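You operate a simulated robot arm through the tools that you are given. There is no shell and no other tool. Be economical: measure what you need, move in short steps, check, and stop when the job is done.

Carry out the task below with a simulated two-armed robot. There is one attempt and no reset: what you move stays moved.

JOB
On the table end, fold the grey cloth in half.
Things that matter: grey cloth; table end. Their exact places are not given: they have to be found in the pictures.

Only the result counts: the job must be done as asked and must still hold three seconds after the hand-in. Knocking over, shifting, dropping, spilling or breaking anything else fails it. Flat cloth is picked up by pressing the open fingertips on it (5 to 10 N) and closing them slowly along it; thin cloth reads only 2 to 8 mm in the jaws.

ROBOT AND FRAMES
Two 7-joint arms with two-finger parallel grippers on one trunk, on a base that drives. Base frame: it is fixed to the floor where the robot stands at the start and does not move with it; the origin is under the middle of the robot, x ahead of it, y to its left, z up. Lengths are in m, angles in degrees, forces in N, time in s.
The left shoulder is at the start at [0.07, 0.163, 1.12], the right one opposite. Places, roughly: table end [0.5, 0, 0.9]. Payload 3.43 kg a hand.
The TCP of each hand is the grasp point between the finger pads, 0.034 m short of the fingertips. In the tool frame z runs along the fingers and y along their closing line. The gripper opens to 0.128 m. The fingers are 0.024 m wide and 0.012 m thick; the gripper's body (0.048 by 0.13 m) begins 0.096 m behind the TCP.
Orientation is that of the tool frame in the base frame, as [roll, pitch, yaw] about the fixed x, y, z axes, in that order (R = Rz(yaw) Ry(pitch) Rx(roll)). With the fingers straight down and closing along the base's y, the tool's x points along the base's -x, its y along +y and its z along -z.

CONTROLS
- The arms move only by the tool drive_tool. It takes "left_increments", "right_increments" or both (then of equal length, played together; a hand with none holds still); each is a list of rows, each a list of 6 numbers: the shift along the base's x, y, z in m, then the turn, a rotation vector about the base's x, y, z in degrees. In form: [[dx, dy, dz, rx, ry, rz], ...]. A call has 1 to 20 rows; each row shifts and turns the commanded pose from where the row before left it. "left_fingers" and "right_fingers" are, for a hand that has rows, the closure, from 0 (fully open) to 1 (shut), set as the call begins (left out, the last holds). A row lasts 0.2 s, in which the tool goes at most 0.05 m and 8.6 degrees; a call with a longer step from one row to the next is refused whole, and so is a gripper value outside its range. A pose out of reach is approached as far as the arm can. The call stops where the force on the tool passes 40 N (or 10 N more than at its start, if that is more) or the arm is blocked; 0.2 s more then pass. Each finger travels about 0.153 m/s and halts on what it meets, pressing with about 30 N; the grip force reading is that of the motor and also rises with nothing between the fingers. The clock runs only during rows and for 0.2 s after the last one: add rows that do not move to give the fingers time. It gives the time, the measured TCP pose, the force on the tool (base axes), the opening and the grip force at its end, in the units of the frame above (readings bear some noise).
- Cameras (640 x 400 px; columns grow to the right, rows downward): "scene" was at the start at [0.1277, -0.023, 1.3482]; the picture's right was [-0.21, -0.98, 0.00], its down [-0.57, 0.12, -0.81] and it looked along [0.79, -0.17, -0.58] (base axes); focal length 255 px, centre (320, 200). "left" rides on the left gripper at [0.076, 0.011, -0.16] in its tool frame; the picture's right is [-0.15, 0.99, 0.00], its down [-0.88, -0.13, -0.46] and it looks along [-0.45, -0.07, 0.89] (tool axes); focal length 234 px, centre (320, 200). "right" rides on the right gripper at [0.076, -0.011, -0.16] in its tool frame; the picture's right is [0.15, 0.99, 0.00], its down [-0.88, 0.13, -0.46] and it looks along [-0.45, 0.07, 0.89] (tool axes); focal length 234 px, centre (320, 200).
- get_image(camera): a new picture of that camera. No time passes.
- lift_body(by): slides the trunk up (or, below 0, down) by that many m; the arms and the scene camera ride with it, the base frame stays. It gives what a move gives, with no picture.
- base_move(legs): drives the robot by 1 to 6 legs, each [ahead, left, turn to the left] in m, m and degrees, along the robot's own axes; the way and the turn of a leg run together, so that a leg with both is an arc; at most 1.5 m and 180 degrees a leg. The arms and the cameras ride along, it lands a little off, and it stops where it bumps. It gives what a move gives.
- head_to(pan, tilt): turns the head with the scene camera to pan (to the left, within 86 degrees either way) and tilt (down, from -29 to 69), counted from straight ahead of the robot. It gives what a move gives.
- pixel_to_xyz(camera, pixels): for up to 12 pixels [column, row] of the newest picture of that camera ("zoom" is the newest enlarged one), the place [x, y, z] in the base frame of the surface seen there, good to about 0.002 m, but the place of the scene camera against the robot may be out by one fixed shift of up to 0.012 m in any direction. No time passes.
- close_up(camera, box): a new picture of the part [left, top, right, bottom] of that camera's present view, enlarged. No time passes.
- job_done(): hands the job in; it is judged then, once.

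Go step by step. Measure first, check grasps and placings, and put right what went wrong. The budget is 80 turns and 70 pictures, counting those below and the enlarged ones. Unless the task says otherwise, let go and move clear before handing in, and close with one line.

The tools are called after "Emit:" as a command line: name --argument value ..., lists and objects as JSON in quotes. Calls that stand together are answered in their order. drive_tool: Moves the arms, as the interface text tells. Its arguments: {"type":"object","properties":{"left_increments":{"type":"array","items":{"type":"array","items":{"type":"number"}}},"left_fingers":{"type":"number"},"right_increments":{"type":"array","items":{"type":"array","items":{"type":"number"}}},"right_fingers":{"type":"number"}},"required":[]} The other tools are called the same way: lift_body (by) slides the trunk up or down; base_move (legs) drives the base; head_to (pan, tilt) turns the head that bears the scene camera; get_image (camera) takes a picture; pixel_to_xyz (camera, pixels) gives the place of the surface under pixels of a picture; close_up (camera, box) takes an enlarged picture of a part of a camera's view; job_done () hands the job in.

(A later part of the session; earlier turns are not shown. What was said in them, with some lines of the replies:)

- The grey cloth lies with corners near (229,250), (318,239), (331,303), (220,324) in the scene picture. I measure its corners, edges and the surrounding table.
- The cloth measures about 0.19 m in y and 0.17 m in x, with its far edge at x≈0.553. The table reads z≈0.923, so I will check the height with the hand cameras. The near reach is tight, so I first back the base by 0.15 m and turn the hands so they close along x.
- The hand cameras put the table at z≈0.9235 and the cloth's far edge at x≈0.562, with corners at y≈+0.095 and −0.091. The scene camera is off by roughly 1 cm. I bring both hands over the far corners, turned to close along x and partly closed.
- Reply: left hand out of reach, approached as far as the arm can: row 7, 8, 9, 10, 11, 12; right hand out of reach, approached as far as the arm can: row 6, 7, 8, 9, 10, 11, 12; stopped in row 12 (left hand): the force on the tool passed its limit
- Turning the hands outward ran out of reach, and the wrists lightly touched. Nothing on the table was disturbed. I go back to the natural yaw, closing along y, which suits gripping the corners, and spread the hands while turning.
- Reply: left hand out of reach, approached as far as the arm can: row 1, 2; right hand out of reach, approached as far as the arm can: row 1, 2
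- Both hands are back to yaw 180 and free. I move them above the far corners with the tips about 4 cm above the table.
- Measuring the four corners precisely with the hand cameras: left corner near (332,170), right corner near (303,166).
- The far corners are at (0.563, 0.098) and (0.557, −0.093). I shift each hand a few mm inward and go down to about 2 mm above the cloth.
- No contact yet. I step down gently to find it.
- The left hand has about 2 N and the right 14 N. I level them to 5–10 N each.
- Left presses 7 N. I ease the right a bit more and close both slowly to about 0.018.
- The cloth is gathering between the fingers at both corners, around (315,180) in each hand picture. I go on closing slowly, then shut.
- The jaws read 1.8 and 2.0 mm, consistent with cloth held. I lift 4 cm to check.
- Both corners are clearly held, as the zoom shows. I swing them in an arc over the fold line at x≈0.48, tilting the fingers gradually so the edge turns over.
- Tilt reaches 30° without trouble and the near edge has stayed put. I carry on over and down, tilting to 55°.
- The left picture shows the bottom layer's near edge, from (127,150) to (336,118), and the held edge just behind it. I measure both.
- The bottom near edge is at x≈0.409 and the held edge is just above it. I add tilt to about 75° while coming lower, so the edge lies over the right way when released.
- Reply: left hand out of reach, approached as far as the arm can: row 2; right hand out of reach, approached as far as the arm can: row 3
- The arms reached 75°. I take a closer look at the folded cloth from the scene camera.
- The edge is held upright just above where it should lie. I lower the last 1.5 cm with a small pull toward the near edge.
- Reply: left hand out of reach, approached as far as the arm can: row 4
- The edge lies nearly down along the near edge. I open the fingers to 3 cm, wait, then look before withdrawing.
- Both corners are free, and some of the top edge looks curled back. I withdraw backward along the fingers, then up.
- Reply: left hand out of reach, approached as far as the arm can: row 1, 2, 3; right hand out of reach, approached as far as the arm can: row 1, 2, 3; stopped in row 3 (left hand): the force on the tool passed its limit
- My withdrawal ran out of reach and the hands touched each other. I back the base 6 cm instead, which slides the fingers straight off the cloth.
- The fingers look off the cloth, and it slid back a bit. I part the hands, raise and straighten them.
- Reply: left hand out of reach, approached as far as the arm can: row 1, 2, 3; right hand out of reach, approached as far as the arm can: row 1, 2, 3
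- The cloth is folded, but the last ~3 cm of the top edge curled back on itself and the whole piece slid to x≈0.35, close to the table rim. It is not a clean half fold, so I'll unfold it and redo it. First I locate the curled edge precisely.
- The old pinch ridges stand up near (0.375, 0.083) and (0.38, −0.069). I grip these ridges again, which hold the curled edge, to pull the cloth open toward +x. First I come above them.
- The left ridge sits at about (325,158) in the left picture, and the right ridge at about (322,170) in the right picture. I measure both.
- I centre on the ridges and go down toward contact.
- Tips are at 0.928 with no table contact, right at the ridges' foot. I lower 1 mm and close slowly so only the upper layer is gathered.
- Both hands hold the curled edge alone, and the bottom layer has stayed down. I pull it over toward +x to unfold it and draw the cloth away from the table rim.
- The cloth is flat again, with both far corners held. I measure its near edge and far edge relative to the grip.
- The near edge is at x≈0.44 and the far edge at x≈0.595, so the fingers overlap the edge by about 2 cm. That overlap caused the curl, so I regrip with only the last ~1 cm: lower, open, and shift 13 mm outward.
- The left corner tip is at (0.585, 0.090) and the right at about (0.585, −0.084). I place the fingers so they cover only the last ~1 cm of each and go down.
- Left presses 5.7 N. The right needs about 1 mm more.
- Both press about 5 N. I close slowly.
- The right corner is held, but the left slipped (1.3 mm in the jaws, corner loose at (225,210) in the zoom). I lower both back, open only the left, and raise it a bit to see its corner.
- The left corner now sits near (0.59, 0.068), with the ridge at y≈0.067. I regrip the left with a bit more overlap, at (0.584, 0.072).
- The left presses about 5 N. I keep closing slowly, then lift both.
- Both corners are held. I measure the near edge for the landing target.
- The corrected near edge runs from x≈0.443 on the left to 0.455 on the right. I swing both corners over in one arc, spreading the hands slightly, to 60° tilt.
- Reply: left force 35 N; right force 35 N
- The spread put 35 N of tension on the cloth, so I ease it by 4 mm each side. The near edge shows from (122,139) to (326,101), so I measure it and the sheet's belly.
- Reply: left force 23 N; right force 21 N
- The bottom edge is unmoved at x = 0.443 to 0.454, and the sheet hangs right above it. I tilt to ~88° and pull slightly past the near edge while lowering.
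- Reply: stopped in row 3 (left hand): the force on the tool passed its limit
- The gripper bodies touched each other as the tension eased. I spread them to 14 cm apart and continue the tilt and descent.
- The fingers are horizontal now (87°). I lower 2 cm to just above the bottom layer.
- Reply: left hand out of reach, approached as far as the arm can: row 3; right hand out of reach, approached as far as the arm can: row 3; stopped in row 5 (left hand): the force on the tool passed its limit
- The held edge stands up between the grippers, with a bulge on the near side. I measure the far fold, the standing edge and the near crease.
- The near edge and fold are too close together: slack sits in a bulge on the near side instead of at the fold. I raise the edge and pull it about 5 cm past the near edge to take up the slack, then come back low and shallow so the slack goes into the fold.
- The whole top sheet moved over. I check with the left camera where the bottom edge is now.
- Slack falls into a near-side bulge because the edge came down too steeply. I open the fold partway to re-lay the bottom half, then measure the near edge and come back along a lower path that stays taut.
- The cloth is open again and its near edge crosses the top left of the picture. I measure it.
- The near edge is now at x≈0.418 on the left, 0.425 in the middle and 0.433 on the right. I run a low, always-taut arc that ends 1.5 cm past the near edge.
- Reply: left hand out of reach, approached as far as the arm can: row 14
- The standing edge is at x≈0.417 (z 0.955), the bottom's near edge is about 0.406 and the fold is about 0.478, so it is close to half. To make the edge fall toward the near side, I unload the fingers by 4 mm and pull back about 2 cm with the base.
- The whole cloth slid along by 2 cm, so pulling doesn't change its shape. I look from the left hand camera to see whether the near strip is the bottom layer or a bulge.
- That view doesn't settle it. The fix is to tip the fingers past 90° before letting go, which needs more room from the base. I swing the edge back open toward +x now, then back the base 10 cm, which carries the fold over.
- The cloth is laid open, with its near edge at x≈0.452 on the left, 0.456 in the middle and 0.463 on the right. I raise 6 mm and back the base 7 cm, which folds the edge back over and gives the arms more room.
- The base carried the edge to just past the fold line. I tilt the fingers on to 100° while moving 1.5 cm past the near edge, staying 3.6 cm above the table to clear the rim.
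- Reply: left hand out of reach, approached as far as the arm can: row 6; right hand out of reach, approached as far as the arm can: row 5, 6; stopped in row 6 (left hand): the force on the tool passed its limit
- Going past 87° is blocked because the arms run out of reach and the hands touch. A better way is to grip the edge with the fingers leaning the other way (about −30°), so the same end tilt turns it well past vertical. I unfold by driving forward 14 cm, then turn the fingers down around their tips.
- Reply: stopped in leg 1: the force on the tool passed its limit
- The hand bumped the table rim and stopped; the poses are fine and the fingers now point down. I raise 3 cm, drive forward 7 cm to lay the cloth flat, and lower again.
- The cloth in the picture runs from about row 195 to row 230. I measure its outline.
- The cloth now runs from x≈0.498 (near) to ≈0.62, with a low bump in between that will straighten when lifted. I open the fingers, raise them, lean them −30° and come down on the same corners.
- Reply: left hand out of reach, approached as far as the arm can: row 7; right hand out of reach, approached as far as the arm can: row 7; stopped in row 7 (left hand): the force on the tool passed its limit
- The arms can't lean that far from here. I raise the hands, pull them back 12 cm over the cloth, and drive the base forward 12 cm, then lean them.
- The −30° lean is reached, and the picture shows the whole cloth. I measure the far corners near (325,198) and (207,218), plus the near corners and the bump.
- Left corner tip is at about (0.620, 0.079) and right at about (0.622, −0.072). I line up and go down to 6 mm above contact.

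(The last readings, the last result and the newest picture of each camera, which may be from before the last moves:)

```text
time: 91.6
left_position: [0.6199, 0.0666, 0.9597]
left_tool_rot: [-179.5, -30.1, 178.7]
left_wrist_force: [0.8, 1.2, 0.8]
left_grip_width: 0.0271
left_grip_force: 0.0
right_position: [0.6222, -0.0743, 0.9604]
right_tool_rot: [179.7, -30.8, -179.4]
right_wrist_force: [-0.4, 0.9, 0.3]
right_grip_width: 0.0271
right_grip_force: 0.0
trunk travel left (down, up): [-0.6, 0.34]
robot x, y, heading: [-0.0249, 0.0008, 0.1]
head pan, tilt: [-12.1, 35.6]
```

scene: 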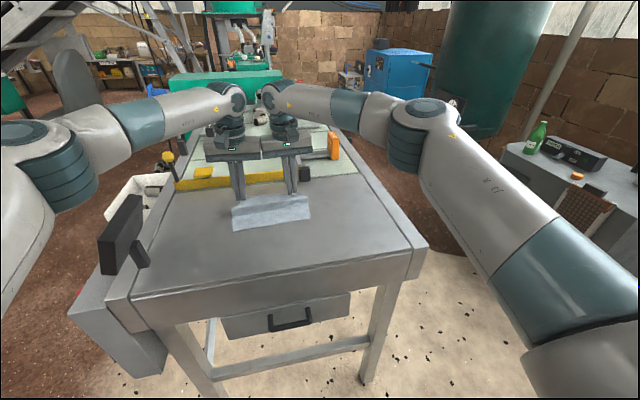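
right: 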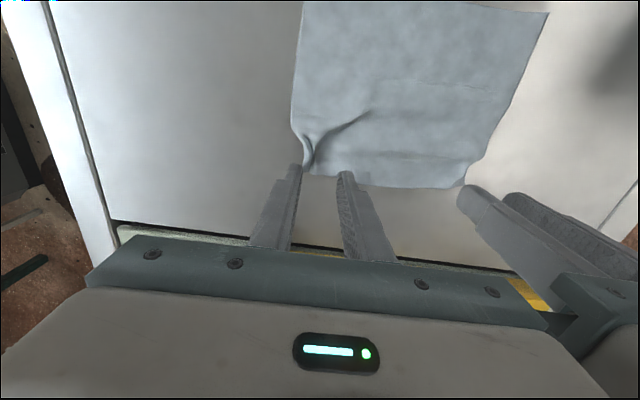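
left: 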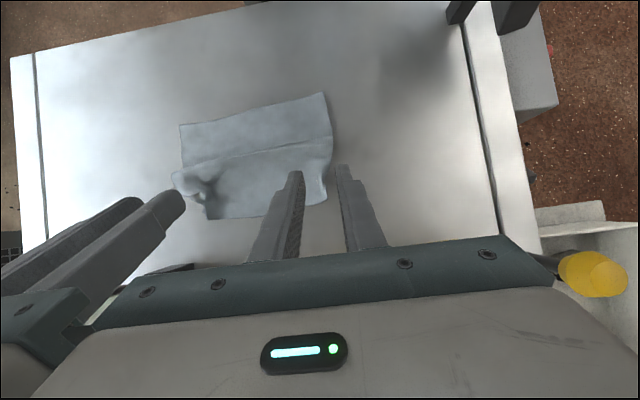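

Almost in contact. I continue in small steps.

Emit:
drive_tool --left_increments '[[0, 0, -0.001, 0, 0, 0], [0, 0, 0, 0, 0, 0]]' --right_increments '[[0, 0, -0.001, 0, 0, 0], [0, 0, 0, 0, 0, 0]]'

Emit:
drive_tool --left_increments '[[0, 0, -0.0007, 0, 0, 0], [0, 0, 0, 0, 0, 0]]' --right_increments '[[0, 0, -0.0007, 0, 0, 0], [0, 0, 0, 0, 0, 0]]'

```text
time: 92.2
left_position: [0.6191, 0.0667, 0.959]
left_tool_rot: [-179.5, -30.2, 178.7]
left_wrist_force: [0.8, 0.4, 0.2]
left_grip_width: 0.0267
left_grip_force: 0.1
right_position: [0.6231, -0.0759, 0.9587]
right_tool_rot: [179.7, -30.7, -179.3]
right_wrist_force: [0.5, 0.1, -0.2]
right_grip_width: 0.0268
right_grip_force: 0.2
trunk travel left (down, up): [-0.6, 0.34]
robot x, y, heading: [-0.0205, 0.0009, -0.1]
head pan, tilt: [-12.1, 35.6]
```

```text
time: 92.8
left_position: [0.6196, 0.0666, 0.9588]
left_tool_rot: [-179.6, -30.2, 178.7]
left_wrist_force: [0.8, 0.1, 0.8]
left_grip_width: 0.0268
left_grip_force: 0.3
right_position: [0.6225, -0.074, 0.9585]
right_tool_rot: [179.7, -30.9, -179.3]
right_wrist_force: [0.6, 0.4, 0.3]
right_grip_width: 0.0266
right_grip_force: 0.1
trunk travel left (down, up): [-0.6, 0.34]
robot x, y, heading: [-0.0243, 0.0016, -0.3]
head pan, tilt: [-12.1, 35.6]
```

Emit:
drive_tool --left_increments '[[0, 0, -0.001, 0, 0, 0], [0, 0, 0, 0, 0, 0]]' --right_increments '[[0, 0, -0.001, 0, 0, 0], [0, 0, 0, 0, 0, 0]]'

Emit:
drive_tool --left_increments '[[0, 0, -0.0007, 0, 0, 0], [0, 0, 0, 0, 0, 0]]' --right_increments '[[0, 0, -0.0007, 0, 0, 0], [0, 0, 0, 0, 0, 0]]'

```text
time: 93.4
left_position: [0.6193, 0.0647, 0.9585]
left_tool_rot: [-179.4, -30.1, 178.7]
left_wrist_force: [0.8, -0.4, 3.3]
left_grip_width: 0.0267
left_grip_force: 0.1
right_position: [0.6221, -0.0743, 0.9584]
right_tool_rot: [179.7, -30.7, -179.4]
right_wrist_force: [0.6, 0.3, 1.2]
right_grip_width: 0.0271
right_grip_force: 0.1
trunk travel left (down, up): [-0.6, 0.34]
robot x, y, heading: [-0.0279, 0.0004, -0.3]
head pan, tilt: [-12.1, 35.6]
```

```text
time: 94.0
left_position: [0.619, 0.0662, 0.9593]
left_tool_rot: [-179.4, -30.1, 178.6]
left_wrist_force: [1.4, -0.1, 9.9]
left_grip_width: 0.0272
left_grip_force: 0.8
right_position: [0.6205, -0.0741, 0.9587]
right_tool_rot: [179.7, -30.7, -179.4]
right_wrist_force: [0.9, 1.1, 4.5]
right_grip_width: 0.0268
right_grip_force: 0.5
trunk travel left (down, up): [-0.6, 0.34]
robot x, y, heading: [-0.0226, 0.0025, -0.1]
head pan, tilt: [-12.1, 35.6]
```

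The left presses 10 N and the right 4.5 N. I close slowly on both, then lift 3 cm.

Emit:
drive_tool --left_increments '[[0, 0, 0, 0, 0, 0], [0, 0, 0, 0, 0, 0]]' --right_increments '[[0, 0, -0.0003, 0, 0, 0], [0, 0, 0, 0, 0, 0]]' --left_fingers 0.84 --right_fingers 0.84

Emit:
drive_tool --left_increments '[[0, 0, 0, 0, 0, 0], [0, 0, 0, 0, 0, 0]]' --right_increments '[[0, 0, 0, 0, 0, 0], [0, 0, 0, 0, 0, 0]]' --left_fingers 0.9 --right_fingers 0.9

Emit:
drive_tool --left_increments '[[0, 0, 0, 0, 0, 0], [0, 0, 0, 0, 0, 0]]' --right_increments '[[0, 0, 0, 0, 0, 0], [0, 0, 0, 0, 0, 0]]' --left_fingers 0.95 --right_fingers 0.95

Emit:
drive_tool --left_increments '[[0, 0, 0, 0, 0, 0], [0, 0, 0, 0, 0, 0], [0, 0, 0, 0, 0, 0]]' --right_increments '[[0, 0, 0, 0, 0, 0], [0, 0, 0, 0, 0, 0], [0, 0, 0, 0, 0, 0]]' --left_fingers 1.0 --right_fingers 1.0

Emit:
drive_tool --left_increments '[[0, 0, 0.01, 0, 0, 0], [-0.002, 0, 0.01, 0, 0, 0], [-0.003, 0, 0.01, 0, 0, 0], [-0.004, 0, 0.01, 0, 0, 0], [0, 0, 0, 0, 0, 0]]' --right_increments '[[0, 0, 0.01, 0, 0, 0], [-0.002, 0, 0.01, 0, 0, 0], [-0.003, 0, 0.01, 0, 0, 0], [-0.004, 0, 0.01, 0, 0, 0], [0, 0, 0, 0, 0, 0]]'

```text
time: 94.6
left_position: [0.6183, 0.0668, 0.9574]
left_tool_rot: [-179.4, -30.2, 178.7]
left_wrist_force: [-0.3, -0.7, 11.7]
left_grip_width: 0.0212
left_grip_force: 0.1
right_position: [0.6216, -0.0744, 0.9593]
right_tool_rot: [179.7, -30.7, -179.5]
right_wrist_force: [1.0, 1.3, 6.1]
right_grip_width: 0.0215
right_grip_force: 0.9
trunk travel left (down, up): [-0.6, 0.34]
robot x, y, heading: [-0.0213, 0.0002, 0.0]
head pan, tilt: [-12.1, 35.6]
```

```text
time: 95.2
left_position: [0.6177, 0.0671, 0.9594]
left_tool_rot: [-179.5, -30.2, 178.7]
left_wrist_force: [-0.3, 0.5, 11.0]
left_grip_width: 0.0127
left_grip_force: 0.1
right_position: [0.6199, -0.0753, 0.9581]
right_tool_rot: [179.7, -30.7, -179.4]
right_wrist_force: [0.4, 0.1, 6.6]
right_grip_width: 0.0126
right_grip_force: 0.0
trunk travel left (down, up): [-0.6, 0.34]
robot x, y, heading: [-0.0237, 0.0048, 0.1]
head pan, tilt: [-12.1, 35.6]
```

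```text
time: 95.8
left_position: [0.6185, 0.0662, 0.9574]
left_tool_rot: [-179.6, -30.0, 178.7]
left_wrist_force: [1.3, -1.7, 11.9]
left_grip_width: 0.0079
left_grip_force: 1.9
right_position: [0.6211, -0.075, 0.958]
right_tool_rot: [179.7, -30.6, -179.3]
right_wrist_force: [-1.0, 2.5, 8.6]
right_grip_width: 0.0085
right_grip_force: 2.0
trunk travel left (down, up): [-0.6, 0.34]
robot x, y, heading: [-0.0227, -0.0014, -0.3]
head pan, tilt: [-12.1, 35.6]
```

```text
time: 96.6
left_position: [0.6189, 0.0643, 0.9579]
left_tool_rot: [-179.4, -30.0, 178.6]
left_wrist_force: [1.1, -13.7, 10.7]
left_grip_width: 0.0026
left_grip_force: 30.1
right_position: [0.6217, -0.0747, 0.9589]
right_tool_rot: [179.5, -30.7, -179.3]
right_wrist_force: [-0.1, 13.6, 7.7]
right_grip_width: 0.0029
right_grip_force: 30.2
trunk travel left (down, up): [-0.6, 0.34]
robot x, y, heading: [-0.0226, -0.0032, -0.1]
head pan, tilt: [-12.1, 35.6]
```

```text
time: 97.8
left_position: [0.6118, 0.0666, 0.9958]
left_tool_rot: [-179.4, -30.3, 178.6]
left_wrist_force: [0.3, -13.8, 0.2]
left_grip_width: 0.0024
left_grip_force: 29.5
right_position: [0.6134, -0.0744, 0.9972]
right_tool_rot: [179.7, -30.8, -179.4]
right_wrist_force: [-0.3, 13.6, -0.8]
right_grip_width: 0.0029
right_grip_force: 29.6
trunk travel left (down, up): [-0.6, 0.34]
robot x, y, heading: [-0.0261, -0.0017, -0.2]
head pan, tilt: [-12.1, 35.6]
```

The jaws read 2.4 and 2.9 mm, and the steady ±14 N between the hands shows both corners are held. I rotate the fingers to +30° while rising, then alternate base-back and arm-forward moves to gain room for the final tilt.

Emit:
drive_tool --left_increments '[[-0.0046, 0, 0.006, 0, -7.5, 0], [-0.0046, 0, 0.006, 0, -7.5, 0], [-0.0046, 0, 0.005, 0, -7.5, 0], [-0.0046, 0, 0.004, 0, -7.5, 0], [-0.0046, 0, 0.003, 0, -7.5, 0], [-0.0046, 0, 0.003, 0, -7.5, 0], [-0.0046, 0, 0.002, 0, -7.5, 0], [-0.0046, 0, 0.002, 0, -7.5, 0], [0, 0, 0, 0, 0, 0]]' --right_increments '[[-0.0046, 0, 0.006, 0, -7.5, 0], [-0.0046, 0, 0.006, 0, -7.5, 0], [-0.0046, 0, 0.005, 0, -7.5, 0], [-0.0046, 0, 0.004, 0, -7.5, 0], [-0.0046, 0, 0.003, 0, -7.5, 0], [-0.0046, 0, 0.003, 0, -7.5, 0], [-0.0046, 0, 0.002, 0, -7.5, 0], [-0.0046, 0, 0.001, 0, -7.5, 0], [0, 0, 0, 0, 0, 0]]'

Emit:
base_move --legs '[[-0.06, 0, 0]]'

Emit:
drive_tool --left_increments '[[0.015, 0, 0, 0, 0, 0], [0.015, 0, 0, 0, 0, 0], [0.015, 0, 0, 0, 0, 0], [0.015, 0, 0, 0, 0, 0], [0, 0, 0, 0, 0, 0]]' --right_increments '[[0.015, 0, 0, 0, 0, 0], [0.015, 0, 0, 0, 0, 0], [0.015, 0, 0, 0, 0, 0], [0.015, 0, 0, 0, 0, 0], [0, 0, 0, 0, 0, 0]]'

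Emit:
base_move --legs '[[-0.06, 0, 0]]'

Emit:
drive_tool --left_increments '[[0.015, 0, 0, 0, 0, 0], [0.015, 0, 0, 0, 0, 0], [0.015, 0, 0, 0, 0, 0], [0.015, 0, 0, 0, 0, 0], [0, 0, 0, 0, 0, 0]]' --right_increments '[[0.015, 0, 0, 0, 0, 0], [0.015, 0, 0, 0, 0, 0], [0.015, 0, 0, 0, 0, 0], [0.015, 0, 0, 0, 0, 0], [0, 0, 0, 0, 0, 0]]'

Emit:
get_image --camera "left"

```text
time: 99.8
left_position: [0.5753, 0.067, 1.029]
left_tool_rot: [179.3, 30.0, 178.7]
left_wrist_force: [0.7, -14.7, -0.7]
left_grip_width: 0.0024
left_grip_force: 29.7
right_position: [0.5753, -0.0765, 1.0265]
right_tool_rot: [-179.8, 29.3, -179.4]
right_wrist_force: [-0.1, 15.1, 0.7]
right_grip_width: 0.0031
right_grip_force: 29.9
trunk travel left (down, up): [-0.6, 0.34]
robot x, y, heading: [-0.0224, -0.0038, 0.1]
head pan, tilt: [-12.1, 35.6]
```

```text
time: 100.8
left_position: [0.515, 0.0668, 1.0279]
left_tool_rot: [179.1, 30.0, 178.7]
left_wrist_force: [-0.3, -14.7, -1.0]
left_grip_width: 0.0026
left_grip_force: 29.9
right_position: [0.5169, -0.0748, 1.0278]
right_tool_rot: [-179.6, 29.2, -179.4]
right_wrist_force: [-0.3, 14.9, 0.8]
right_grip_width: 0.003
right_grip_force: 29.6
trunk travel left (down, up): [-0.6, 0.34]
robot x, y, heading: [-0.0847, -0.001, -0.0]
head pan, tilt: [-12.1, 35.6]
```

```text
time: 102.0
left_position: [0.5757, 0.0677, 1.0282]
left_tool_rot: [179.3, 29.9, 178.6]
left_wrist_force: [1.0, -11.9, 0.6]
left_grip_width: 0.0025
left_grip_force: 29.7
right_position: [0.5759, -0.0733, 1.0288]
right_tool_rot: [-179.7, 29.3, -179.3]
right_wrist_force: [0.7, 12.0, 0.4]
right_grip_width: 0.003
right_grip_force: 29.8
trunk travel left (down, up): [-0.6, 0.34]
robot x, y, heading: [-0.0831, 0.0008, -0.1]
head pan, tilt: [-12.1, 35.6]
```

```text
time: 103.0
left_position: [0.5162, 0.0657, 1.0274]
left_tool_rot: [179.4, 29.9, 178.6]
left_wrist_force: [0.1, -12.8, 0.6]
left_grip_width: 0.0024
left_grip_force: 29.9
right_position: [0.5159, -0.0755, 1.0282]
right_tool_rot: [-179.7, 29.2, -179.6]
right_wrist_force: [0.1, 12.9, 0.3]
right_grip_width: 0.003
right_grip_force: 30.0
trunk travel left (down, up): [-0.6, 0.34]
robot x, y, heading: [-0.14, 0.0025, -0.1]
head pan, tilt: [-12.1, 35.6]
```

```text
time: 104.2
left_position: [0.5769, 0.0655, 1.0265]
left_tool_rot: [179.2, 29.9, 178.5]
left_wrist_force: [0.6, -11.1, 0.5]
left_grip_width: 0.0025
left_grip_force: 29.6
right_position: [0.5765, -0.0741, 1.0287]
right_tool_rot: [-179.6, 29.3, -179.4]
right_wrist_force: [0.0, 11.6, -0.1]
right_grip_width: 0.0029
right_grip_force: 29.8
trunk travel left (down, up): [-0.6, 0.34]
robot x, y, heading: [-0.1429, -0.0007, -0.2]
head pan, tilt: [-12.1, 35.6]
```

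```text
1 pictures are left
```

left: 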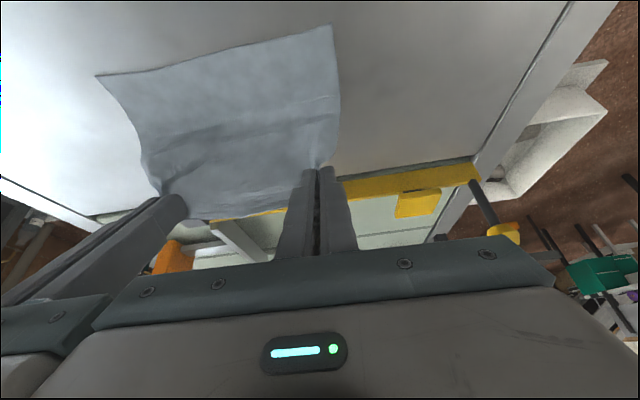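

Both corners are held with the far edge raised nicely. I measure the near edge, (97,76) to (332,27), for the final landing.

Emit:
pixel_to_xyz --camera "left" --pixels '[[330, 30], [270, 42], [210, 57], [100, 78], [250, 100], [250, 150], [338, 100]]'

```text
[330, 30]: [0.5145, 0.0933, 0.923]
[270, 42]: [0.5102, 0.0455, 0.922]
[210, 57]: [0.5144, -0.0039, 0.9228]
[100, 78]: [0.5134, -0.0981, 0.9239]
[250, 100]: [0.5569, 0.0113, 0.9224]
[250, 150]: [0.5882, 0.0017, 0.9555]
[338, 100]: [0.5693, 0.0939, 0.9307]
```

The near edge is now straight at x≈0.512. I back the base 5 cm and make the final low arc to 86°, ending about 2 cm past the near edge.

Emit:
base_move --legs '[[-0.05, 0, 0]]'

Emit:
drive_tool --left_increments '[[-0.0103, 0.0005, -0.0077, 0, -6.7, 0], [-0.0103, 0.0005, -0.0077, 0, -6.7, 0], [-0.0103, 0, -0.0077, 0, -6.6, 0], [-0.008, 0, -0.0081, 0, -6.7, 0], [-0.008, 0, -0.0081, 0, -6.7, 0], [-0.008, 0, -0.0081, 0, -6.6, 0], [-0.004, 0, -0.0064, 0, -5, 0], [-0.004, 0, -0.0064, 0, -5, 0], [-0.004, 0, -0.0064, 0, -5, 0], [0, 0, 0, 0, 0, 0]]' --right_increments '[[-0.0103, -0.0005, -0.0077, 0, -6.7, 0], [-0.0103, -0.0005, -0.0077, 0, -6.7, 0], [-0.0103, 0, -0.0077, 0, -6.6, 0], [-0.008, 0, -0.0081, 0, -6.7, 0], [-0.008, 0, -0.0081, 0, -6.7, 0], [-0.008, 0, -0.0081, 0, -6.6, 0], [-0.004, 0, -0.0064, 0, -5, 0], [-0.004, 0, -0.0064, 0, -5, 0], [-0.004, 0, -0.0064, 0, -5, 0], [0, 0, 0, 0, 0, 0]]'

```text
time: 105.1
left_position: [0.526, 0.066, 1.0257]
left_tool_rot: [179.4, 29.8, 178.5]
left_wrist_force: [-0.5, -13.1, 0.5]
left_grip_width: 0.0028
left_grip_force: 29.7
right_position: [0.5286, -0.0743, 1.0277]
right_tool_rot: [-179.8, 29.2, -179.4]
right_wrist_force: [0.0, 13.1, 0.2]
right_grip_width: 0.0032
right_grip_force: 30.1
trunk travel left (down, up): [-0.6, 0.34]
robot x, y, heading: [-0.1931, -0.0001, 0.0]
head pan, tilt: [-12.1, 35.6]
```

```text
time: 107.3
left_position: [0.4606, 0.066, 0.9605]
left_tool_rot: [166.7, 84.6, 167.0]
left_wrist_force: [0.9, -6.3, 0.6]
left_grip_width: 0.0024
left_grip_force: 30.3
right_position: [0.4601, -0.0713, 0.9637]
right_tool_rot: [-174.8, 84.2, -175.2]
right_wrist_force: [-0.7, 6.7, 0.2]
right_grip_width: 0.0026
right_grip_force: 29.9
right hand out of reach, approached as far as the arm can: row 9
trunk travel left (down, up): [-0.6, 0.34]
robot x, y, heading: [-0.1873, -0.0018, -0.2]
head pan, tilt: [-12.1, 35.6]
```

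The hands reached the end pose (84.5°, tips about 2 cm past the near edge) with the cloth still held. I lower 1.2 cm and let go.

Emit:
drive_tool --left_increments '[[-0.001, 0, -0.004, 0, 0, 0], [-0.001, 0, -0.004, 0, 0, 0], [0, 0, -0.004, 0, 0, 0], [0, 0, 0, 0, 0, 0]]' --right_increments '[[-0.001, 0, -0.004, 0, 0, 0], [-0.001, 0, -0.005, 0, 0, 0], [0, 0, -0.005, 0, 0, 0], [0, 0, 0, 0, 0, 0]]'

Emit:
drive_tool --left_increments '[[0, 0, 0, 0, 0, 0], [0, 0, 0, 0, 0, 0], [0, 0, 0, 0, 0, 0]]' --right_increments '[[0, 0, 0, 0, 0, 0], [0, 0, 0, 0, 0, 0], [0, 0, 0, 0, 0, 0]]' --left_fingers 0.78 --right_fingers 0.78

```text
time: 108.3
left_position: [0.4574, 0.0649, 0.9505]
left_tool_rot: [165.9, 84.5, 166.4]
left_wrist_force: [-5.5, 35.9, 2.9]
left_grip_width: 0.0025
left_grip_force: 30.4
left hand out of reach, approached as far as the arm can: row 1, 3
right_position: [0.4558, -0.0684, 0.9527]
right_tool_rot: [-173.9, 83.9, -174.4]
right_wrist_force: [5.1, -36.3, -2.8]
right_grip_width: 0.003
right_grip_force: 29.9
right hand out of reach, approached as far as the arm can: row 2
trunk travel left (down, up): [-0.6, 0.34]
robot x, y, heading: [-0.1905, -0.0005, -0.2]
head pan, tilt: [-12.1, 35.6]
```

```text
time: 108.7
left_position: [0.4545, 0.0651, 0.95]
left_tool_rot: [165.7, 84.5, 166.3]
left_wrist_force: [-1.4, 3.0, 0.6]
left_grip_width: 0.0284
left_grip_force: 0.1
right_position: [0.4574, -0.069, 0.9519]
right_tool_rot: [-173.6, 84.1, -174.2]
right_wrist_force: [-0.3, -3.5, 0.3]
right_grip_width: 0.0283
right_grip_force: 0.1
trunk travel left (down, up): [-0.6, 0.34]
robot x, y, heading: [-0.1914, 0.0019, -0.2]
head pan, tilt: [-12.1, 35.6]
stopped in row 2 (left hand): the force on the tool passed its limit (the readings are from after the stop); the commanded pose is now the measured one
```

The fingers are open. I back the base straight out 14 cm, then raise and straighten the hands clear, and take the last picture.

Emit:
base_move --legs '[[-0.14, 0, 0]]'

Emit:
drive_tool --left_increments '[[0, 0.01, 0.01, 0, 0, 0], [0, 0.01, 0.02, 0, 0, 0], [0, 0.01, 0.03, 0, 0, 0], [0, 0.01, 0.03, 0, 7, 0], [0, 0.015, 0.03, 0, 7, 0], [0, 0.015, 0.03, 0, 7, 0], [0, 0.015, 0.02, 0, 7, 0], [0, 0.015, 0, 0, 7, 0], [0, 0.015, 0, 0, 7, 0], [0, 0.015, 0, 0, 7, 0], [0, 0.015, 0, 0, 7, 0], [0, 0, 0, 0, 7, 0], [0, 0, 0, 0, 7, 0]]' --right_increments '[[0, -0.01, 0.01, 0, 0, 0], [0, -0.01, 0.02, 0, 0, 0], [0, -0.01, 0.03, 0, 0, 0], [0, -0.01, 0.03, 0, 7, 0], [0, -0.015, 0.03, 0, 7, 0], [0, -0.015, 0.03, 0, 7, 0], [0, -0.015, 0.02, 0, 7, 0], [0, -0.015, 0, 0, 7, 0], [0, -0.015, 0, 0, 7, 0], [0, -0.015, 0, 0, 7, 0], [0, -0.015, 0, 0, 7, 0], [0, 0, 0, 0, 7, 0], [0, 0, 0, 0, 7, 0]]'

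Emit:
close_up --camera "scene" --box '[200, 140, 344, 230]'

```text
time: 110.1
left_position: [0.3178, 0.0644, 0.9495]
left_tool_rot: [165.8, 84.5, 166.4]
left_wrist_force: [0.1, 10.6, -0.6]
left_grip_width: 0.0283
left_grip_force: 0.0
right_position: [0.3205, -0.0688, 0.9534]
right_tool_rot: [-173.8, 84.0, -174.3]
right_wrist_force: [-1.3, -11.5, -0.3]
right_grip_width: 0.0281
right_grip_force: 0.1
trunk travel left (down, up): [-0.6, 0.34]
robot x, y, heading: [-0.329, 0.0005, -0.2]
head pan, tilt: [-12.1, 35.6]
```

```text
time: 112.9
left_position: [0.3209, 0.2106, 1.1188]
left_tool_rot: [179.0, 14.4, 178.5]
left_wrist_force: [0.1, 0.1, -0.4]
left_grip_width: 0.0284
left_grip_force: 0.1
right_position: [0.3221, -0.2132, 1.1207]
right_tool_rot: [-179.1, 13.8, -179.3]
right_wrist_force: [0.2, 0.4, -0.2]
right_grip_width: 0.0281
right_grip_force: 0.0
trunk travel left (down, up): [-0.6, 0.34]
robot x, y, heading: [-0.3287, 0.0022, -0.2]
head pan, tilt: [-12.1, 35.6]
```

```text
4.44 times, centred on (272, 185) of scene
```

zoom: 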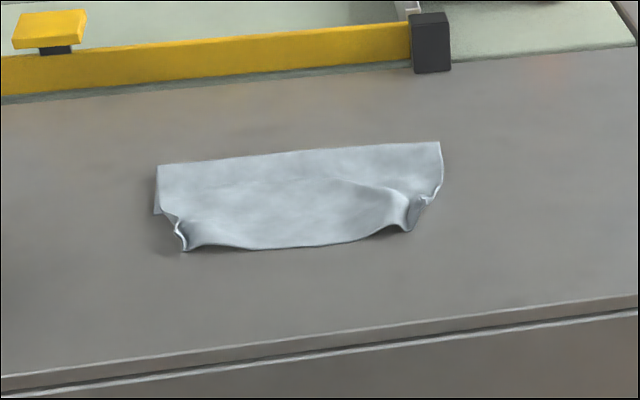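

The fold fell the right way this time: the top edge lies toward the near side with only small crinkles at the pinched corners. I measure how the layers match.

Emit:
pixel_to_xyz --camera "zoom" --pixels '[[160, 168], [300, 156], [436, 146], [155, 210], [184, 247], [265, 245], [300, 244], [405, 228], [437, 190], [300, 200], [430, 200], [340, 190]]'

```text
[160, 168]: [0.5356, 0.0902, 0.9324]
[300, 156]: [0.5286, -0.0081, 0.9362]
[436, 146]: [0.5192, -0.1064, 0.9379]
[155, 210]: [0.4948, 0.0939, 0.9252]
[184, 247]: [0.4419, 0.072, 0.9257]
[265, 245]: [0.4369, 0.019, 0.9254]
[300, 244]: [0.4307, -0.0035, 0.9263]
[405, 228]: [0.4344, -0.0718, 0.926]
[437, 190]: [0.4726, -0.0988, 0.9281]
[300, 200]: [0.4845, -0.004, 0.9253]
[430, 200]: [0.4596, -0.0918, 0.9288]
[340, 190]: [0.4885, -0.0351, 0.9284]
```

The turn-over worked, but the layers are uneven: the bottom spans only x≈0.504–0.54, while the top reaches back to ≈0.44. Withdrawing the fingers dragged the top edge back. I will pinch the top layer at x≈0.478, where it lies alone on the table, and carry it about 6 cm toward +x so the fold rolls out. First I get into position.

Emit:
base_move --legs '[[0.14, 0, 0]]'

Emit:
drive_tool --left_increments '[[0.0017, -0.014, 0, 0, 7, 0], [0.0017, -0.014, 0, 0, 7, 0], [0.0017, -0.014, 0, 0, 0, 0], [0.0017, -0.014, 0, 0, 0, 0], [0.0017, -0.014, 0, 0, 0, 0], [0.0017, -0.014, 0, 0, 0, 0], [0.0017, -0.014, 0, 0, 0, 0], [0.0017, -0.014, 0, 0, 0, 0], [0.0017, -0.014, 0, 0, 0, 0], [0.0017, -0.014, 0, 0, 0, 0], [0, 0, -0.027, 0, 0, 0], [0, 0, -0.027, 0, 0, 0], [0, 0, -0.027, 0, 0, 0], [0, 0, -0.027, 0, 0, 0], [0, 0, -0.025, 0, 0, 0], [0, 0, 0, 0, 0, 0]]' --right_increments '[[0.0017, 0.014, 0, 0, 7, 0], [0.0017, 0.014, 0, 0, 7, 0], [0.0017, 0.014, 0, 0, 0, 0], [0.0017, 0.014, 0, 0, 0, 0], [0.0017, 0.014, 0, 0, 0, 0], [0.0017, 0.014, 0, 0, 0, 0], [0.0017, 0.014, 0, 0, 0, 0], [0.0017, 0.014, 0, 0, 0, 0], [0.0017, 0.014, 0, 0, 0, 0], [0.0017, 0.014, 0, 0, 0, 0], [0, 0, -0.027, 0, 0, 0], [0, 0, -0.027, 0, 0, 0], [0, 0, -0.027, 0, 0, 0], [0, 0, -0.027, 0, 0, 0], [0, 0, -0.027, 0, 0, 0], [0, 0, 0, 0, 0, 0]]' --left_fingers 0.77 --right_fingers 0.77

```text
time: 114.2
left_position: [0.4605, 0.21, 1.1202]
left_tool_rot: [179.0, 14.7, 178.6]
left_wrist_force: [-0.6, -0.1, 1.0]
left_grip_width: 0.0281
left_grip_force: 0.0
right_position: [0.4594, -0.2147, 1.1234]
right_tool_rot: [-179.2, 14.2, -179.4]
right_wrist_force: [0.3, 0.1, 0.0]
right_grip_width: 0.0282
right_grip_force: 0.0
trunk travel left (down, up): [-0.6, 0.34]
robot x, y, heading: [-0.1872, -0.0025, 0.2]
head pan, tilt: [-12.1, 35.6]
```

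```text
time: 117.6
left_position: [0.4748, 0.0699, 0.989]
left_tool_rot: [179.3, 0.8, 178.7]
left_wrist_force: [0.7, 0.0, 1.0]
left_grip_width: 0.0294
left_grip_force: 0.0
right_position: [0.4759, -0.0754, 0.9883]
right_tool_rot: [-179.3, 0.0, -179.6]
right_wrist_force: [-0.3, -0.3, 0.6]
right_grip_width: 0.0296
right_grip_force: 0.0
trunk travel left (down, up): [-0.6, 0.34]
robot x, y, heading: [-0.1901, -0.0031, -0.1]
head pan, tilt: [-12.1, 35.6]
```

In place above x≈0.475. I shift 3 mm and descend to contact.

Emit:
drive_tool --left_increments '[[0.003, 0, -0.008, 0, 0, 0], [0, 0, -0.008, 0, 0, 0], [0, 0, -0.007, 0, 0, 0], [0, 0, -0.003, 0, 0, 0], [0, 0, -0.002, 0, 0, 0], [0, 0, -0.001, 0, 0, 0], [0, 0, -0.001, 0, 0, 0], [0, 0, 0, 0, 0, 0]]' --right_increments '[[0.003, 0.001, -0.008, 0, 0, 0], [0, 0, -0.008, 0, 0, 0], [0, 0, -0.007, 0, 0, 0], [0, 0, -0.003, 0, 0, 0], [0, 0, -0.002, 0, 0, 0], [0, 0, -0.001, 0, 0, 0], [0, 0, -0.001, 0, 0, 0], [0, 0, 0, 0, 0, 0]]'

Emit:
drive_tool --left_increments '[[0, 0, -0.0007, 0, 0, 0], [0, 0, 0, 0, 0, 0]]' --right_increments '[[0, 0, -0.0007, 0, 0, 0], [0, 0, 0, 0, 0, 0]]'

```text
time: 119.4
left_position: [0.4798, 0.0698, 0.9578]
left_tool_rot: [179.4, 0.6, 178.7]
left_wrist_force: [0.2, -0.1, 3.7]
left_grip_width: 0.0295
left_grip_force: 0.0
right_position: [0.4795, -0.0744, 0.9575]
right_tool_rot: [-179.3, 0.1, -179.5]
right_wrist_force: [0.0, -0.7, 4.1]
right_grip_width: 0.0295
right_grip_force: 0.0
trunk travel left (down, up): [-0.6, 0.34]
robot x, y, heading: [-0.1891, -0.0001, 0.0]
head pan, tilt: [-12.1, 35.6]
```

```text
time: 120.0
left_position: [0.4787, 0.0703, 0.9569]
left_tool_rot: [179.3, 0.8, 178.7]
left_wrist_force: [1.3, -0.8, 8.5]
left_grip_width: 0.0294
left_grip_force: 0.1
right_position: [0.4788, -0.0747, 0.9577]
right_tool_rot: [-179.4, 0.1, -179.5]
right_wrist_force: [0.4, -0.6, 6.0]
right_grip_width: 0.0295
right_grip_force: 0.1
trunk travel left (down, up): [-0.6, 0.34]
robot x, y, heading: [-0.1883, 0.0023, 0.0]
head pan, tilt: [-12.1, 35.6]
```

Contact is good: 8.5 and 6 N. I close slowly and lift 2 cm to check the hold.

Emit:
drive_tool --left_increments '[[0, 0, 0, 0, 0, 0], [0, 0, 0, 0, 0, 0]]' --right_increments '[[0, 0, 0, 0, 0, 0], [0, 0, 0, 0, 0, 0]]' --left_fingers 0.83 --right_fingers 0.83

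Emit:
drive_tool --left_increments '[[0, 0, 0, 0, 0, 0], [0, 0, 0, 0, 0, 0]]' --right_increments '[[0, 0, 0, 0, 0, 0], [0, 0, 0, 0, 0, 0]]' --left_fingers 0.89 --right_fingers 0.89

Emit:
drive_tool --left_increments '[[0, 0, 0, 0, 0, 0], [0, 0, 0, 0, 0, 0]]' --right_increments '[[0, 0, 0, 0, 0, 0], [0, 0, 0, 0, 0, 0]]' --left_fingers 0.95 --right_fingers 0.95

Emit:
drive_tool --left_increments '[[0, 0, 0, 0, 0, 0], [0, 0, 0, 0, 0, 0], [0, 0, 0, 0, 0, 0]]' --right_increments '[[0, 0, 0, 0, 0, 0], [0, 0, 0, 0, 0, 0], [0, 0, 0, 0, 0, 0]]' --left_fingers 1.0 --right_fingers 1.0

Emit:
drive_tool --left_increments '[[0.002, 0, 0.008, 0, 0, 0], [0.004, 0, 0.008, 0, 0, 0], [0.006, 0, 0.006, 0, 0, 0], [0, 0, 0, 0, 0, 0]]' --right_increments '[[0.002, 0, 0.008, 0, 0, 0], [0.004, 0, 0.008, 0, 0, 0], [0.006, 0, 0.006, 0, 0, 0], [0, 0, 0, 0, 0, 0]]'

```text
time: 120.6
left_position: [0.4789, 0.0707, 0.9579]
left_tool_rot: [179.3, 0.7, 178.7]
left_wrist_force: [0.0, -0.4, 9.2]
left_grip_width: 0.0215
left_grip_force: 0.1
right_position: [0.4773, -0.0739, 0.9575]
right_tool_rot: [-179.3, 0.1, -179.5]
right_wrist_force: [0.6, 0.3, 7.7]
right_grip_width: 0.0218
right_grip_force: 0.0
trunk travel left (down, up): [-0.6, 0.34]
robot x, y, heading: [-0.1898, 0.0005, -0.0]
head pan, tilt: [-12.1, 35.6]
```

```text
time: 121.2
left_position: [0.4777, 0.0698, 0.9579]
left_tool_rot: [179.2, 0.7, 178.7]
left_wrist_force: [0.9, -0.6, 9.6]
left_grip_width: 0.0147
left_grip_force: 0.4
right_position: [0.4768, -0.0743, 0.9576]
right_tool_rot: [-179.3, 0.1, -179.3]
right_wrist_force: [-0.6, 3.0, 7.0]
right_grip_width: 0.0145
right_grip_force: 0.5
trunk travel left (down, up): [-0.6, 0.34]
robot x, y, heading: [-0.1849, -0.001, -0.1]
head pan, tilt: [-12.1, 35.6]
```

```text
time: 121.8
left_position: [0.478, 0.0699, 0.958]
left_tool_rot: [179.3, 0.7, 178.6]
left_wrist_force: [0.2, -1.0, 9.2]
left_grip_width: 0.0075
left_grip_force: 0.9
right_position: [0.4778, -0.0741, 0.9579]
right_tool_rot: [-179.3, 0.1, -179.4]
right_wrist_force: [0.1, 2.9, 8.1]
right_grip_width: 0.0086
right_grip_force: 1.7
trunk travel left (down, up): [-0.6, 0.34]
robot x, y, heading: [-0.1874, -0.0038, -0.2]
head pan, tilt: [-12.1, 35.6]
```

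```text
time: 122.6
left_position: [0.4769, 0.0692, 0.9571]
left_tool_rot: [179.3, 0.7, 178.7]
left_wrist_force: [1.0, -11.1, 7.0]
left_grip_width: 0.0031
left_grip_force: 29.7
right_position: [0.4773, -0.0739, 0.9587]
right_tool_rot: [-179.4, 0.2, -179.4]
right_wrist_force: [-0.8, 12.7, 11.3]
right_grip_width: 0.0032
right_grip_force: 30.1
trunk travel left (down, up): [-0.6, 0.34]
robot x, y, heading: [-0.1877, 0.0022, -0.1]
head pan, tilt: [-12.1, 35.6]
```

```text
time: 123.6
left_position: [0.4903, 0.0687, 0.9781]
left_tool_rot: [179.3, 0.5, 178.7]
left_wrist_force: [0.9, -10.8, -0.2]
left_grip_width: 0.0028
left_grip_force: 30.1
right_position: [0.4911, -0.0731, 0.9786]
right_tool_rot: [-179.4, 0.0, -179.5]
right_wrist_force: [-0.5, 9.9, 0.3]
right_grip_width: 0.0025
right_grip_force: 30.3
trunk travel left (down, up): [-0.6, 0.34]
robot x, y, heading: [-0.1904, 0.0007, -0.0]
head pan, tilt: [-12.1, 35.6]
5 turns are left
```

Both hold the top layer (about 3 mm, ±10 N). I carry it 5 cm toward +x in a low arc, lower it, open, and lift straight up and clear.

Emit:
drive_tool --left_increments '[[0.006, 0, 0.007, 0, 0, 0], [0.007, 0, 0.006, 0, 0, 0], [0.008, 0, 0.002, 0, 0, 0], [0.008, 0, 0, 0, 0, 0], [0.008, 0, -0.004, 0, 0, 0], [0.008, 0, -0.006, 0, 0, 0], [0.006, 0, -0.008, 0, 0, 0], [0.001, 0, -0.01, 0, 0, 0], [0, 0, -0.003, 0, 0, 0], [0, 0, 0, 0, 0, 0]]' --right_increments '[[0.006, 0, 0.007, 0, 0, 0], [0.007, 0, 0.006, 0, 0, 0], [0.008, 0, 0.002, 0, 0, 0], [0.008, 0, 0, 0, 0, 0], [0.008, 0, -0.004, 0, 0, 0], [0.008, 0, -0.006, 0, 0, 0], [0.006, 0, -0.008, 0, 0, 0], [0.001, 0, -0.01, 0, 0, 0], [0, 0, -0.003, 0, 0, 0], [0, 0, 0, 0, 0, 0]]'

Emit:
drive_tool --left_increments '[[0, 0, 0, 0, 0, 0], [0, 0, 0, 0, 0, 0], [0, 0, 0, 0, 0, 0], [0, 0, 0.004, 0, 0, 0], [0, 0, 0.008, 0, 0, 0], [0, 0, 0.02, 0, 0, 0], [0, 0, 0.03, 0, 0, 0], [0, 0, 0.03, 0, 0, 0], [0, 0.02, 0.02, 0, 0, 0], [-0.01, 0.02, 0.01, 0, 0, 0], [-0.01, 0.02, 0, 0, 0, 0], [-0.01, 0.02, 0, 0, 0, 0], [-0.01, 0.02, 0, 0, 0, 0], [-0.01, 0.02, 0, 0, 0, 0], [0, 0, 0, 0, 0, 0]]' --right_increments '[[0, 0, 0, 0, 0, 0], [0, 0, 0, 0, 0, 0], [0, 0, 0, 0, 0, 0], [0, 0, 0.004, 0, 0, 0], [0, 0, 0.008, 0, 0, 0], [0, 0, 0.02, 0, 0, 0], [0, 0, 0.03, 0, 0, 0], [0, 0, 0.03, 0, 0, 0], [0, -0.02, 0.02, 0, 0, 0], [-0.01, -0.02, 0.01, 0, 0, 0], [-0.01, -0.02, 0, 0, 0, 0], [-0.01, -0.02, 0, 0, 0, 0], [-0.01, -0.02, 0, 0, 0, 0], [-0.01, -0.02, 0, 0, 0, 0], [0, 0, 0, 0, 0, 0]]' --left_fingers 0.78 --right_fingers 0.78

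Emit:
pixel_to_xyz --camera "scene" --pixels '[[270, 160], [270, 165], [270, 170], [270, 175], [270, 180], [270, 185], [270, 190], [270, 195], [270, 200]]'

```text
time: 125.8
left_position: [0.5436, 0.0691, 0.9613]
left_tool_rot: [179.2, 0.7, 178.6]
left_wrist_force: [0.4, -11.2, 0.2]
left_grip_width: 0.003
left_grip_force: 29.5
right_position: [0.5432, -0.0731, 0.9623]
right_tool_rot: [-179.3, 0.0, -179.4]
right_wrist_force: [-0.3, 10.0, -0.2]
right_grip_width: 0.0027
right_grip_force: 30.0
trunk travel left (down, up): [-0.6, 0.34]
robot x, y, heading: [-0.1888, -0.0025, 0.1]
head pan, tilt: [-12.1, 35.6]
```

```text
time: 129.0
left_position: [0.4935, 0.1891, 1.0841]
left_tool_rot: [179.4, 0.6, 178.6]
left_wrist_force: [0.7, 0.1, 0.5]
left_grip_width: 0.0284
left_grip_force: 0.0
right_position: [0.4924, -0.1948, 1.0837]
right_tool_rot: [-179.3, 0.1, -179.4]
right_wrist_force: [-0.7, 0.5, -0.2]
right_grip_width: 0.0281
right_grip_force: 0.1
trunk travel left (down, up): [-0.6, 0.34]
robot x, y, heading: [-0.189, -0.0032, -0.1]
head pan, tilt: [-12.1, 35.6]
```

```text
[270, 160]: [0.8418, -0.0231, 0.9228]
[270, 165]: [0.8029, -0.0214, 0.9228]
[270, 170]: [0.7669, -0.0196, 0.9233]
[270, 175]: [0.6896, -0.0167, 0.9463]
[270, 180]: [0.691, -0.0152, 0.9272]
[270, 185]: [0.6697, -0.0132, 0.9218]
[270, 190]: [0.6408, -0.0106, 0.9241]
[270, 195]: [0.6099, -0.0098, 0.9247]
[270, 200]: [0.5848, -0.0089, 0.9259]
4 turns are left
```

The carry went as planned: the top layer was held throughout, set down at x≈0.543 and released, and both hands are now clear and open. No pictures are left, so I can't check the layers again. I hand it in.

Emit:
job_done

```text
The job is handed in.
```

I handed in the grey cloth folded on the table end with both hands clear, but I don't know that it is folded exactly in half. My last picture showed the top layer reaching about 6 cm past the bottom layer's edge. I then carried the top layer about 6 cm back to even it out, with no pictures left to check the result.
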